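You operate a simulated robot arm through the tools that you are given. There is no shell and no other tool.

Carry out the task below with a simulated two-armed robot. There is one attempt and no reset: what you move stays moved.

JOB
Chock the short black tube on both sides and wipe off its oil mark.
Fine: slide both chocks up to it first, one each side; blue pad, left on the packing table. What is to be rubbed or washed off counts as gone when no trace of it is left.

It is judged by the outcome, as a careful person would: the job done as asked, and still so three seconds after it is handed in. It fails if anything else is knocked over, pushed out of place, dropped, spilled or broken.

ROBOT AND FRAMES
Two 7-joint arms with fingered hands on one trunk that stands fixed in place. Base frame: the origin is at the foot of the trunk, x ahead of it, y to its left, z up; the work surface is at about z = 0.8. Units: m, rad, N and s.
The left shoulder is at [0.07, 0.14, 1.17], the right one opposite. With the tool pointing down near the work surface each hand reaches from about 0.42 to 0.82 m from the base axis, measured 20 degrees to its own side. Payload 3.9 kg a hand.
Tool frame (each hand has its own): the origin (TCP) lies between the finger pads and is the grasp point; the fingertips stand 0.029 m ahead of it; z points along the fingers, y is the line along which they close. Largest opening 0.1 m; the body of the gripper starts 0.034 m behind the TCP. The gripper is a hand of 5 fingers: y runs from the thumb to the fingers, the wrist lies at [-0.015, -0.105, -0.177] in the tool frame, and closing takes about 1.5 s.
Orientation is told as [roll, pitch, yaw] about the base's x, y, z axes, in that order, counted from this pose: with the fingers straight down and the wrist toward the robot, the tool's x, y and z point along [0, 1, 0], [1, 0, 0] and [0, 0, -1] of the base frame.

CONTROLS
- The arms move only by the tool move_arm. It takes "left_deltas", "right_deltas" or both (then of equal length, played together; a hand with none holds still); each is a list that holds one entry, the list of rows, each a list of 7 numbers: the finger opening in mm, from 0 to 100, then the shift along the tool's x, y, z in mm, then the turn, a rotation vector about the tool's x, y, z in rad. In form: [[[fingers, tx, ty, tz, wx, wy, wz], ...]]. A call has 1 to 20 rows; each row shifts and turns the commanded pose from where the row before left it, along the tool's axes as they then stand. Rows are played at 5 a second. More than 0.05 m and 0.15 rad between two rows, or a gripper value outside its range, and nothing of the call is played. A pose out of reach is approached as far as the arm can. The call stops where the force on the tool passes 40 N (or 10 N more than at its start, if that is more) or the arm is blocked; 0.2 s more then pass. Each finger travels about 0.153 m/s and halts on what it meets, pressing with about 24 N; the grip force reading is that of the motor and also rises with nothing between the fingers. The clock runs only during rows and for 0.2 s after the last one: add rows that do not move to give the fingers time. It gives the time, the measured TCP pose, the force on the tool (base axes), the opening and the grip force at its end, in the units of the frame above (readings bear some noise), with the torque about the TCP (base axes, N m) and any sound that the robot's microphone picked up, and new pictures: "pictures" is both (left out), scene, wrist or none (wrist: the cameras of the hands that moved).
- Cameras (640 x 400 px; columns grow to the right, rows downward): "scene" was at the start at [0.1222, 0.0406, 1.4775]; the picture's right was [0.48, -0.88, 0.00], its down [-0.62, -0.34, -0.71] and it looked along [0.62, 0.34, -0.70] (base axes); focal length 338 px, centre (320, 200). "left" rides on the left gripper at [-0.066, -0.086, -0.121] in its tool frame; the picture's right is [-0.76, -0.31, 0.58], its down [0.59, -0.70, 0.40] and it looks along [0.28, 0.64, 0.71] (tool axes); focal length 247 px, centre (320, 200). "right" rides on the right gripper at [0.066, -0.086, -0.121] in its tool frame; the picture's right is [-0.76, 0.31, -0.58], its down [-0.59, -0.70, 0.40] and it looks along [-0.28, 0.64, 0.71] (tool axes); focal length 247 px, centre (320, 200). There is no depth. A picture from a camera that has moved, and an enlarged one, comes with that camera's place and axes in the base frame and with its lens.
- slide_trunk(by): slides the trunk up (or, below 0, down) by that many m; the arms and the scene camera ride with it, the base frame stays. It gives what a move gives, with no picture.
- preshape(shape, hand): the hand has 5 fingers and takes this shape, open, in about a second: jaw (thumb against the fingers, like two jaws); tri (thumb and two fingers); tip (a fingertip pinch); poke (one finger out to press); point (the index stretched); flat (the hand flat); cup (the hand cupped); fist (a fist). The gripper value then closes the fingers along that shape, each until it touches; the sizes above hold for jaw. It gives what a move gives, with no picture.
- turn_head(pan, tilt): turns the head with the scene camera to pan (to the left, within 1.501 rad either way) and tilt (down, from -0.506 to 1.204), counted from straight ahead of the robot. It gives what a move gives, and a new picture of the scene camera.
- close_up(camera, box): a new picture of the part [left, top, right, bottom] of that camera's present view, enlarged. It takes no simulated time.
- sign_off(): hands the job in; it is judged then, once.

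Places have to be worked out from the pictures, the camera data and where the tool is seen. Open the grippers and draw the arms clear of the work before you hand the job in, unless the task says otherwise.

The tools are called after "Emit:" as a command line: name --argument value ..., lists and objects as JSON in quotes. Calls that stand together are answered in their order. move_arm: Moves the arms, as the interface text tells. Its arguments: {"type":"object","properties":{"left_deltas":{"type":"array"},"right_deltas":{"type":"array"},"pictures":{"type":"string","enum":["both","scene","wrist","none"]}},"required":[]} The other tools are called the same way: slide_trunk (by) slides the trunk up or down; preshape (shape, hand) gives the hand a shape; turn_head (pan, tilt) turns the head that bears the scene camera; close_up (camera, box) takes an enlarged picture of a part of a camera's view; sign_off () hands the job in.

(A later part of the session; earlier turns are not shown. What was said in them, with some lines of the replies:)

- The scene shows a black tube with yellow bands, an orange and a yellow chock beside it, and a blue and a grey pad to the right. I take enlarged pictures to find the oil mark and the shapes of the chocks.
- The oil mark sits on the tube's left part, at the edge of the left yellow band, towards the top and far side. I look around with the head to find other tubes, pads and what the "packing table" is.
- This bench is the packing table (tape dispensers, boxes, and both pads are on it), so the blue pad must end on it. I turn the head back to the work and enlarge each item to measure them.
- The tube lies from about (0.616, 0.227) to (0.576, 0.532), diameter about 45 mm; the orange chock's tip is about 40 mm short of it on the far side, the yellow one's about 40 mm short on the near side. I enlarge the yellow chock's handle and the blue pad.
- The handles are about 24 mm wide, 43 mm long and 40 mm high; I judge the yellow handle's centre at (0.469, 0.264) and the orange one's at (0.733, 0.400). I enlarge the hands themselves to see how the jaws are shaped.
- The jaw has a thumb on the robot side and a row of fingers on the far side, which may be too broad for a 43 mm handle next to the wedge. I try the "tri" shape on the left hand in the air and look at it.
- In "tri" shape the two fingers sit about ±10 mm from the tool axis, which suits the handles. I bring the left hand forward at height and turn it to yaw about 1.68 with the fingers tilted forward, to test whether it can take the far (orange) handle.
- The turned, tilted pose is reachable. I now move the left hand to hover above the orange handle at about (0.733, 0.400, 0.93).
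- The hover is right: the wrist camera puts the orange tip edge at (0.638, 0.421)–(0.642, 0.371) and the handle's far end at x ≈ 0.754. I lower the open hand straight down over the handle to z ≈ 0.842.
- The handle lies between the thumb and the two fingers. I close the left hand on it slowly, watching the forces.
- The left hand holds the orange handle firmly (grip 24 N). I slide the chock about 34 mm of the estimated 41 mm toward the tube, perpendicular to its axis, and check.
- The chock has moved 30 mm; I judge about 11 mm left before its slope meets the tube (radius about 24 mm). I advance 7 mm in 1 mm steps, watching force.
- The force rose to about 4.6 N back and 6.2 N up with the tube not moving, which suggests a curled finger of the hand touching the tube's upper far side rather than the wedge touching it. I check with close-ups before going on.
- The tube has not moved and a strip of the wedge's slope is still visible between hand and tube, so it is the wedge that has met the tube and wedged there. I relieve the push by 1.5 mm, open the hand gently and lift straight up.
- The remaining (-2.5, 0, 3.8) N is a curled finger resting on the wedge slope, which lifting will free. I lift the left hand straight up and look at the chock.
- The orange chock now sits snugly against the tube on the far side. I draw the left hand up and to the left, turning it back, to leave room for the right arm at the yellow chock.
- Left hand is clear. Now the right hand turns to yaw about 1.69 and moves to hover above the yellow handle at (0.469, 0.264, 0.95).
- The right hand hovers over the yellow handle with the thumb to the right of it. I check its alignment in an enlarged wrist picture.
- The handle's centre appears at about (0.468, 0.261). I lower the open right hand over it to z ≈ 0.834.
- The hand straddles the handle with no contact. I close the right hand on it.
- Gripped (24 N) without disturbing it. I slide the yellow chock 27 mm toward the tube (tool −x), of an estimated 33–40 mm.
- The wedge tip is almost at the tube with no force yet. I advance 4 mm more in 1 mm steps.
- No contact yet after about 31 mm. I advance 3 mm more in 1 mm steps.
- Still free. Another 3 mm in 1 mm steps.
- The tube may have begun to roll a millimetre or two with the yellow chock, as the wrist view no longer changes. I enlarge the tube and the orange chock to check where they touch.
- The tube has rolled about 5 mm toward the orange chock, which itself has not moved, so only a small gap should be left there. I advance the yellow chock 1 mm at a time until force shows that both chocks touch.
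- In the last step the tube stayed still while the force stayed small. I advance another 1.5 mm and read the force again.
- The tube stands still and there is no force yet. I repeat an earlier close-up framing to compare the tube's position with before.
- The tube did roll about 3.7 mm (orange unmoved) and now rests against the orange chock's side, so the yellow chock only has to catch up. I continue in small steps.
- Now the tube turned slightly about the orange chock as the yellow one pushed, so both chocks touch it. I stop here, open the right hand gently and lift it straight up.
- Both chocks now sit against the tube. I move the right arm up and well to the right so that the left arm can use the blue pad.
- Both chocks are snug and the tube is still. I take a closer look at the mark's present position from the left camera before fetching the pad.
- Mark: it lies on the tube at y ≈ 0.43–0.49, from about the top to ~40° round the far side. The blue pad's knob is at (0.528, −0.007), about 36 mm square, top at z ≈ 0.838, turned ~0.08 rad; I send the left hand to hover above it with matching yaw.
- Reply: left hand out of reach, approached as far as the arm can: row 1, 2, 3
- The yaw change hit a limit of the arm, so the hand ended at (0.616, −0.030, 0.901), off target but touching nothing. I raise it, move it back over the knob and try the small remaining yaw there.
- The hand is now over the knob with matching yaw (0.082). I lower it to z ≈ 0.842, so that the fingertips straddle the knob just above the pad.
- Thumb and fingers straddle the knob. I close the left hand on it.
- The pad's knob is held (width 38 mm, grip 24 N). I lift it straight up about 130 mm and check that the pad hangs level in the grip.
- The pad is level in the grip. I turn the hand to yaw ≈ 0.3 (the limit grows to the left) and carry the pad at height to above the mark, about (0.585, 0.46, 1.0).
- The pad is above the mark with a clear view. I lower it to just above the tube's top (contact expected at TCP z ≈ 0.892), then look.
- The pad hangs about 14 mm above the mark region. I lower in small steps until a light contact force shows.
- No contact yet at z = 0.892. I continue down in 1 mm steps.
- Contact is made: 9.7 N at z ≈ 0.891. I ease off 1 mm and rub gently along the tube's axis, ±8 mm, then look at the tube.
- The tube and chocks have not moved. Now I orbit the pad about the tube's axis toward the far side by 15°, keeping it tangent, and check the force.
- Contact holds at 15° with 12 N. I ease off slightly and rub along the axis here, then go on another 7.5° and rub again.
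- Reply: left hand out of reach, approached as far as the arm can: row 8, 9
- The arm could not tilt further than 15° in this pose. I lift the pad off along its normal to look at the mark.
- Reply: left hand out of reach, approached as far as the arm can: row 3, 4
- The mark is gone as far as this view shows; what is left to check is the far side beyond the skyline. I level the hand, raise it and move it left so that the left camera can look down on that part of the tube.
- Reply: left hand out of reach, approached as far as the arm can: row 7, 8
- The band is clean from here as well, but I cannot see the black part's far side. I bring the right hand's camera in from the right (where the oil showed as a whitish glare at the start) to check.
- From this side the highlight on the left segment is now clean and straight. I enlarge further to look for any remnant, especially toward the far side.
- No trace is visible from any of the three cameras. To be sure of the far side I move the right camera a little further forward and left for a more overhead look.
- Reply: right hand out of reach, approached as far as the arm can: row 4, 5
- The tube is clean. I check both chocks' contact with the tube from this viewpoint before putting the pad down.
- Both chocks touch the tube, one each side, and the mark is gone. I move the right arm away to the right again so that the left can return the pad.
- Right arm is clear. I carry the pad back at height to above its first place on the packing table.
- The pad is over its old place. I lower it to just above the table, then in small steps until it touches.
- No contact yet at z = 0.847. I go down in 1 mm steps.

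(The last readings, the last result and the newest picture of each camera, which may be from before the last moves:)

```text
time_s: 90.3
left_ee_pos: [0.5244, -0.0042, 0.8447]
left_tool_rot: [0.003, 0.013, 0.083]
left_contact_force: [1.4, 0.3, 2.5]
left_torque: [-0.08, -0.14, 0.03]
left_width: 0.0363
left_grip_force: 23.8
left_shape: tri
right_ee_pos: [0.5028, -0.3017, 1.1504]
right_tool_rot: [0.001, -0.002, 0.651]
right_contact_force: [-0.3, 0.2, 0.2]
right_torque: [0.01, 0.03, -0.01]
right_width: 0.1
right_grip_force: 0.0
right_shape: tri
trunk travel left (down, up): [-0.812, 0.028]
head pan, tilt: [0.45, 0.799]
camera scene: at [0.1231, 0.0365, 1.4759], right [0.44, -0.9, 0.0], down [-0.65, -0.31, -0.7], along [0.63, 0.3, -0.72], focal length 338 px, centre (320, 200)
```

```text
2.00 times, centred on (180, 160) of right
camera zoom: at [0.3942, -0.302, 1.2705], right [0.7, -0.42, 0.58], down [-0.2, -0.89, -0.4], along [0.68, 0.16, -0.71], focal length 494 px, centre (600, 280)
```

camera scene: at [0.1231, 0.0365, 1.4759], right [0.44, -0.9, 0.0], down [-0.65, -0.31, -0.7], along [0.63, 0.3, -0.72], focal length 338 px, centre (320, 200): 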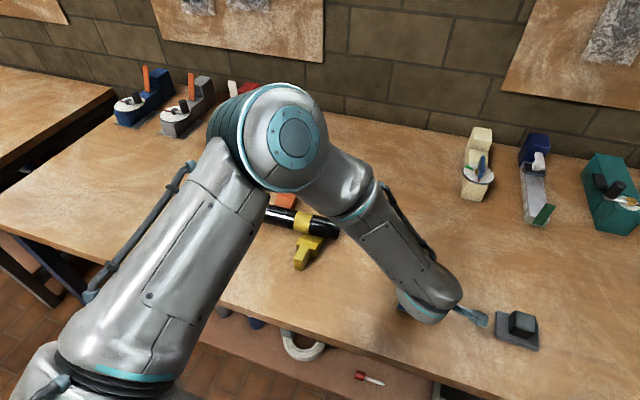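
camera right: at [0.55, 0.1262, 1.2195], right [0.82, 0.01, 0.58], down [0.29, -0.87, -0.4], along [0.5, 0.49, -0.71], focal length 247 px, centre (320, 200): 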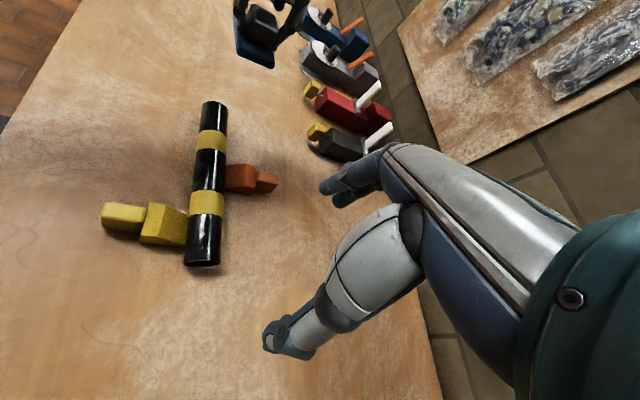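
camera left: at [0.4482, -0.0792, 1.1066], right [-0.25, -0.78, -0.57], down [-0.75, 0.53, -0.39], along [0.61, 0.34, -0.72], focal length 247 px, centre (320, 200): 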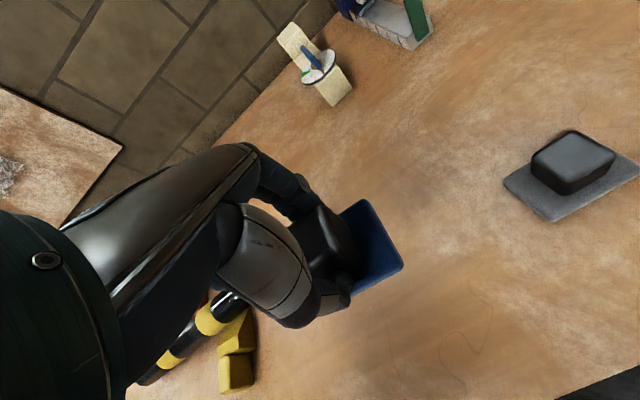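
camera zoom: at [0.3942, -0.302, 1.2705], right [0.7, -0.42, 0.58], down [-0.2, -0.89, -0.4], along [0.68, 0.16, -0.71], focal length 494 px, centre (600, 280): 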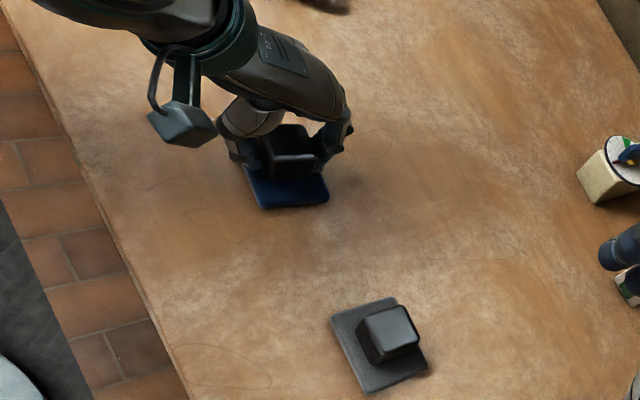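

The pad touches the table (2.5 N). I settle it 1 mm more and open the hand, then lift straight up.

Emit:
move_arm --left_deltas '[[[15, 0, 0, 0.8, 0, 0, 0], [22, 0, 0, 0, 0, 0, 0], [32, 0, 0, 0, 0, 0, 0], [42, 0, 0, 0, 0, 0, 0], [52, 0, 0, 0, 0, 0, 0], [65, 0, 0, 0, 0, 0, 0], [80, 0, 0, 0, 0, 0, 0], [100, 0, 0, 0, 0, 0, 0], [100, 0, 0, 0, 0, 0, 0]]]' --pictures "none"

Emit:
close_up --camera "right" --box '[80, 60, 280, 260]'

```text
time_s: 92.3
left_ee_pos: [0.5248, -0.0056, 0.842]
left_tool_rot: [0.003, 0.014, 0.084]
left_contact_force: [-0.4, 0.1, -0.6]
left_torque: [-0.02, 0.03, 0.03]
left_width: 0.0996
left_grip_force: 0.1
left_shape: tri
right_ee_pos: [0.5015, -0.3013, 1.1503]
right_tool_rot: [0.0, -0.003, 0.65]
right_contact_force: [-0.2, -0.1, -0.5]
right_torque: [-0.01, 0.01, 0.0]
right_width: 0.1002
right_grip_force: 0.1
right_shape: tri
trunk travel left (down, up): [-0.812, 0.028]
head pan, tilt: [0.45, 0.799]
```

```text
2.00 times, centred on (180, 160) of right
camera zoom: at [0.3944, -0.3021, 1.2704], right [0.7, -0.42, 0.58], down [-0.2, -0.89, -0.4], along [0.68, 0.16, -0.71], focal length 494 px, centre (600, 280)
```

zoom: 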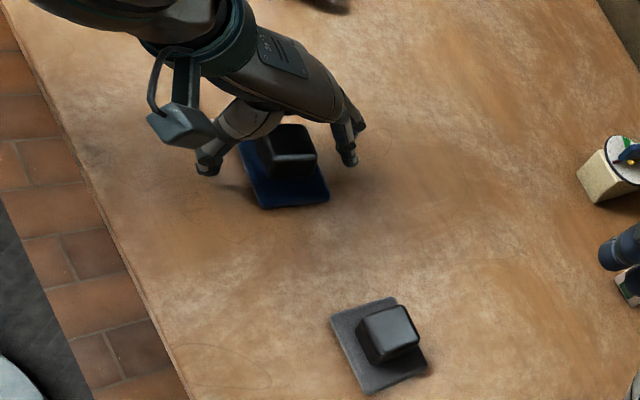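

The pad stands flat and free with the hand open around its knob. I lift the left hand straight up and then draw it back to the left.

Emit:
move_arm --left_deltas '[[[100, 0, 0, -8, 0, 0, 0], [100, 0, 0, -20, 0, 0, 0], [100, 0, 0, -40, 0, 0, 0], [100, 0, 0, -40, 0, 0, 0], [100, 0, 0, -40, 0, 0, 0], [100, 0, 0, -40, 0, 0, 0], [100, 0, 0, -40, 0, 0, 0], [100, 0, 0, 0, 0, 0, -0.14], [100, 0, 0, 0, 0, 0, -0.14], [100, 0, 0, 0, 0, 0, -0.14], [100, 0, 0, 0, 0, 0, 0]]]' --pictures "both"

```text
time_s: 94.7
left_ee_pos: [0.5282, -0.0066, 1.0707]
left_tool_rot: [0.006, 0.013, 0.505]
left_contact_force: [0.3, -0.5, 0.2]
left_torque: [-0.02, 0.0, -0.03]
left_width: 0.1
left_grip_force: 0.1
left_shape: tri
right_ee_pos: [0.5034, -0.3024, 1.15]
right_tool_rot: [-0.001, -0.001, 0.649]
right_contact_force: [0.0, -0.2, 0.3]
right_torque: [0.01, -0.01, 0.01]
right_width: 0.0996
right_grip_force: 0.0
right_shape: tri
trunk travel left (down, up): [-0.812, 0.028]
head pan, tilt: [0.45, 0.799]
camera scene: at [0.1234, 0.0365, 1.4758], right [0.44, -0.9, 0.0], down [-0.65, -0.31, -0.7], along [0.63, 0.3, -0.72], focal length 338 px, centre (320, 200)
camera left: at [0.4862, -0.105, 1.1918], right [0.09, -0.81, -0.58], down [-0.91, 0.18, -0.39], along [0.42, 0.56, -0.72], focal length 247 px, centre (320, 200)
```

scene: 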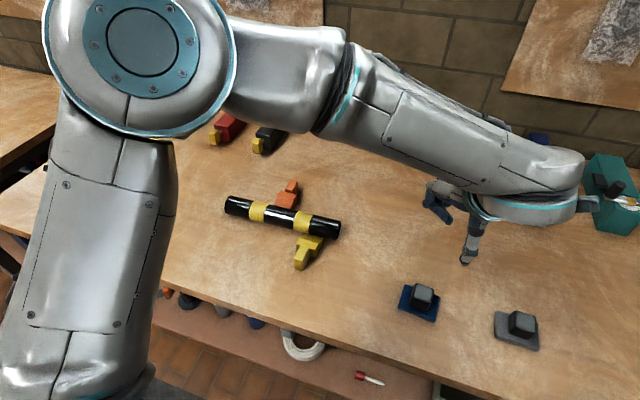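
left: 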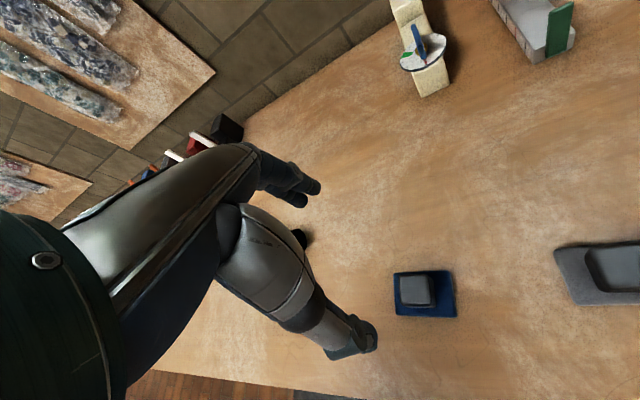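

The pad is back on the packing table beside the grey one. I return the left arm to about its starting pose, clear of the work.

Emit:
move_arm --left_deltas '[[[100, 39.6, 10.5, -10.9, 0, 0, 0], [100, 39.6, 10.5, -10.9, 0, 0, 0], [100, 39.6, 10.5, -10.9, 0, 0, 0], [100, 39.6, 10.5, -10.9, 0, 0, 0], [100, 39.6, 10.5, -10.9, 0, 0, 0], [100, 39.6, 10.5, -10.9, 0, 0, 0], [100, 39.6, 10.5, -10.9, 0, 0, 0], [100, 39.6, 10.5, -10.9, 0, 0, 0], [100, 39.6, 10.5, -10.9, 0, 0, 0], [100, 39.6, 10.5, -10.9, 0, 0, 0], [100, 39.6, 10.5, -10.9, 0, 0, 0], [100, 0, 0, 0, 0, 0, 0]]]' --pictures "both"

Emit:
close_up --camera "left" --box '[360, 110, 620, 300]'

Emit:
close_up --camera "scene" --box '[215, 165, 355, 285]'

Emit:
close_up --camera "scene" --box '[222, 190, 282, 228]'

Emit:
close_up --camera "left" --box '[370, 180, 450, 240]'

```text
time_s: 97.3
left_ee_pos: [0.4223, 0.4191, 1.1889]
left_tool_rot: [-0.035, 0.008, 0.514]
left_contact_force: [2.3, 0.4, -8.9]
left_torque: [-0.01, 0.01, 0.02]
left_width: 0.1
left_grip_force: 0.0
left_shape: tri
left hand out of reach, approached as far as the arm can: row 11
right_ee_pos: [0.4986, -0.3033, 1.1511]
right_tool_rot: [-0.001, -0.005, 0.648]
right_contact_force: [-0.4, -0.2, 0.8]
right_torque: [0.05, -0.09, 0.0]
right_width: 0.0999
right_grip_force: 0.1
right_shape: tri
trunk travel left (down, up): [-0.812, 0.028]
head pan, tilt: [0.45, 0.799]
camera scene: at [0.1194, 0.0346, 1.4762], right [0.44, -0.9, 0.0], down [-0.64, -0.31, -0.7], along [0.63, 0.3, -0.71], focal length 338 px, centre (320, 200)
camera left: at [0.3773, 0.3245, 1.3122], right [0.11, -0.83, -0.55], down [-0.9, 0.15, -0.41], along [0.43, 0.54, -0.73], focal length 247 px, centre (320, 200)
```

scene: 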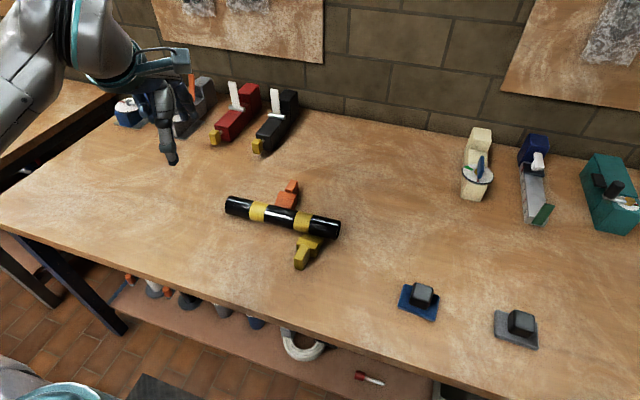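
left: 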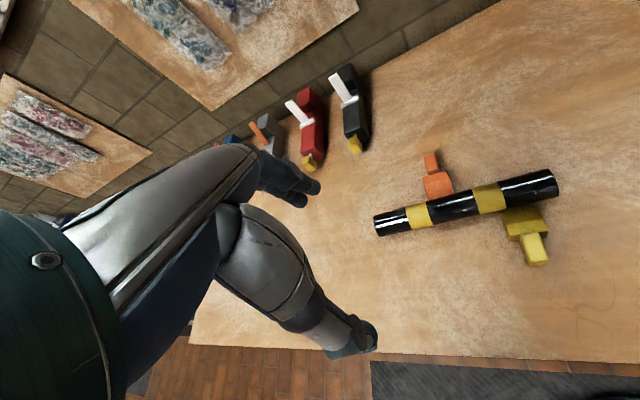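

```text
2.11 times, centred on (490, 205) of left
camera zoom: at [0.3773, 0.3245, 1.3122], right [0.11, -0.83, -0.55], down [-0.9, 0.15, -0.41], along [0.43, 0.54, -0.73], focal length 520 px, centre (-38, 190)
```

zoom: 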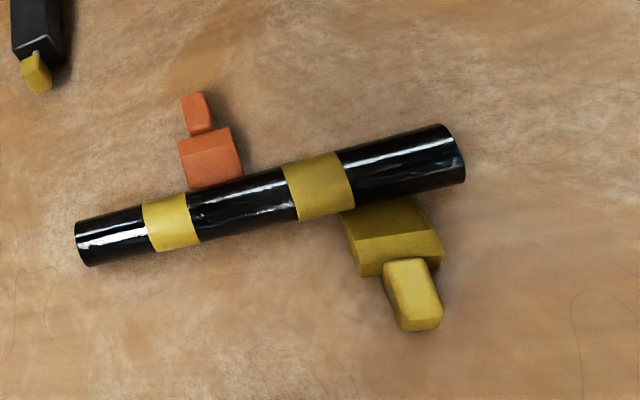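

```text
3.33 times, centred on (285, 225) of scene
camera zoom: at [0.1194, 0.0346, 1.4762], right [0.44, -0.9, 0.0], down [-0.64, -0.31, -0.7], along [0.63, 0.3, -0.71], focal length 1128 px, centre (437, 117)
```

zoom: 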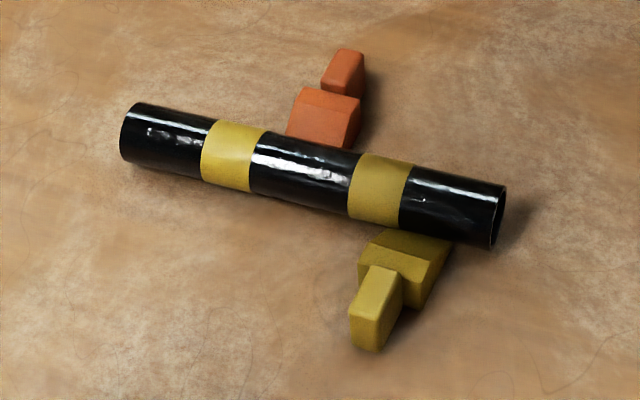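

```text
10.53 times, centred on (252, 209) of scene
camera zoom: at [0.1194, 0.0346, 1.4762], right [0.44, -0.9, 0.0], down [-0.64, -0.31, -0.7], along [0.63, 0.3, -0.71], focal length 3561 px, centre (1036, 105)
```

zoom: 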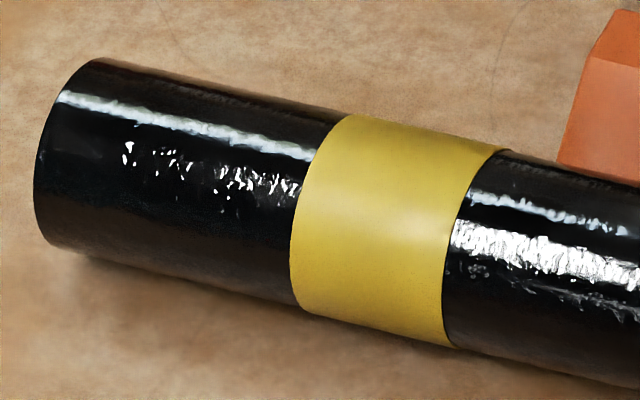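

```text
6.67 times, centred on (410, 210) of left
camera zoom: at [0.3773, 0.3245, 1.3122], right [0.11, -0.83, -0.55], down [-0.9, 0.15, -0.41], along [0.43, 0.54, -0.73], focal length 1646 px, centre (-280, 133)
```

zoom: 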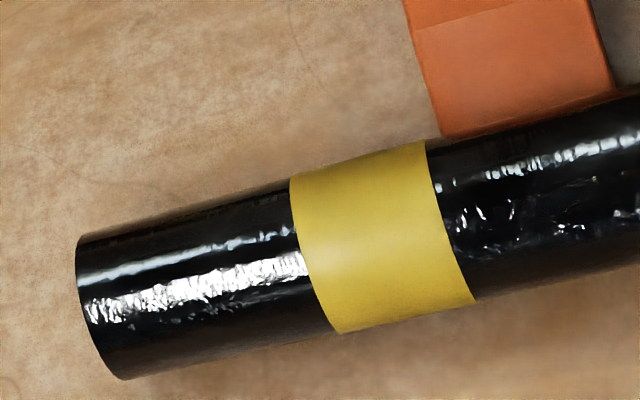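

All is in place and clean, but the left arm reads −8.9 N, so it may press against its own limit or body. I move it a little forward and down to relax it.

Emit:
move_arm --left_deltas '[[[100, -10, 25, 10, 0, 0, 0], [100, -10, 25, 10, 0, 0, 0], [100, 0, 0, 0, 0, 0, 0], [100, 0, 0, 0, 0, 0, 0]]]' --pictures "scene"

```text
time_s: 98.3
left_ee_pos: [0.4747, 0.4372, 1.1684]
left_tool_rot: [0.006, 0.008, 0.504]
left_contact_force: [0.7, -0.1, 0.5]
left_torque: [0.02, -0.01, 0.04]
left_width: 0.0998
left_grip_force: 0.0
left_shape: tri
right_ee_pos: [0.5025, -0.3021, 1.1503]
right_tool_rot: [0.0, -0.001, 0.649]
right_contact_force: [-0.5, 1.3, 0.0]
right_torque: [0.0, -0.02, -0.03]
right_width: 0.0999
right_grip_force: 0.0
right_shape: tri
trunk travel left (down, up): [-0.812, 0.028]
head pan, tilt: [0.45, 0.799]
camera scene: at [0.1236, 0.0364, 1.4758], right [0.44, -0.9, 0.0], down [-0.65, -0.31, -0.7], along [0.63, 0.3, -0.72], focal length 338 px, centre (320, 200)
```

scene: 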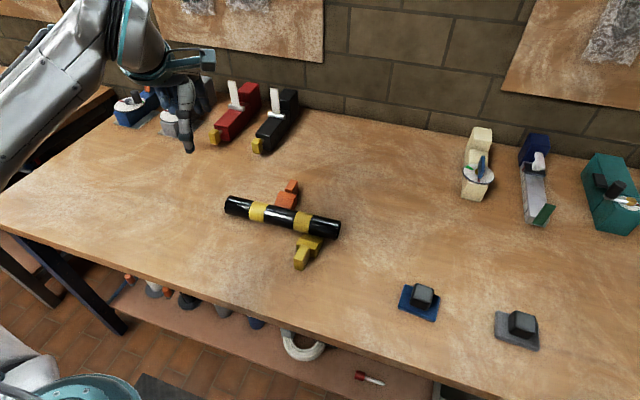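

The arms are free, both hands are open and clear. The tube is chocked on both sides and clean, and the blue pad lies on the packing table, so I hand the job in.

Emit:
sign_off

```text
The job is handed in.
```

The short black tube is chocked on both sides, its oil mark is wiped off, and the blue pad is back on the packing table. The job has been handed in.

- **Chocks:** The orange chock is against the far side and the yellow one against the near side. The tube rolled about 4 mm and turned slightly while I slid the yellow chock up, then settled against the orange one. I saw no movement of the tube or chocks while wiping.
- **Oil mark:** I rubbed it with the blue pad along the top and about 15° round the far side; the arm could not tilt the pad further. Enlarged pictures from the head and both hands showed no trace afterwards, including the far side seen from above. No camera could see the tube's underside.
- **Everything else:** The blue pad is at its original spot beside the grey one, and no other item appears to have moved. Both hands are open and clear of the work.
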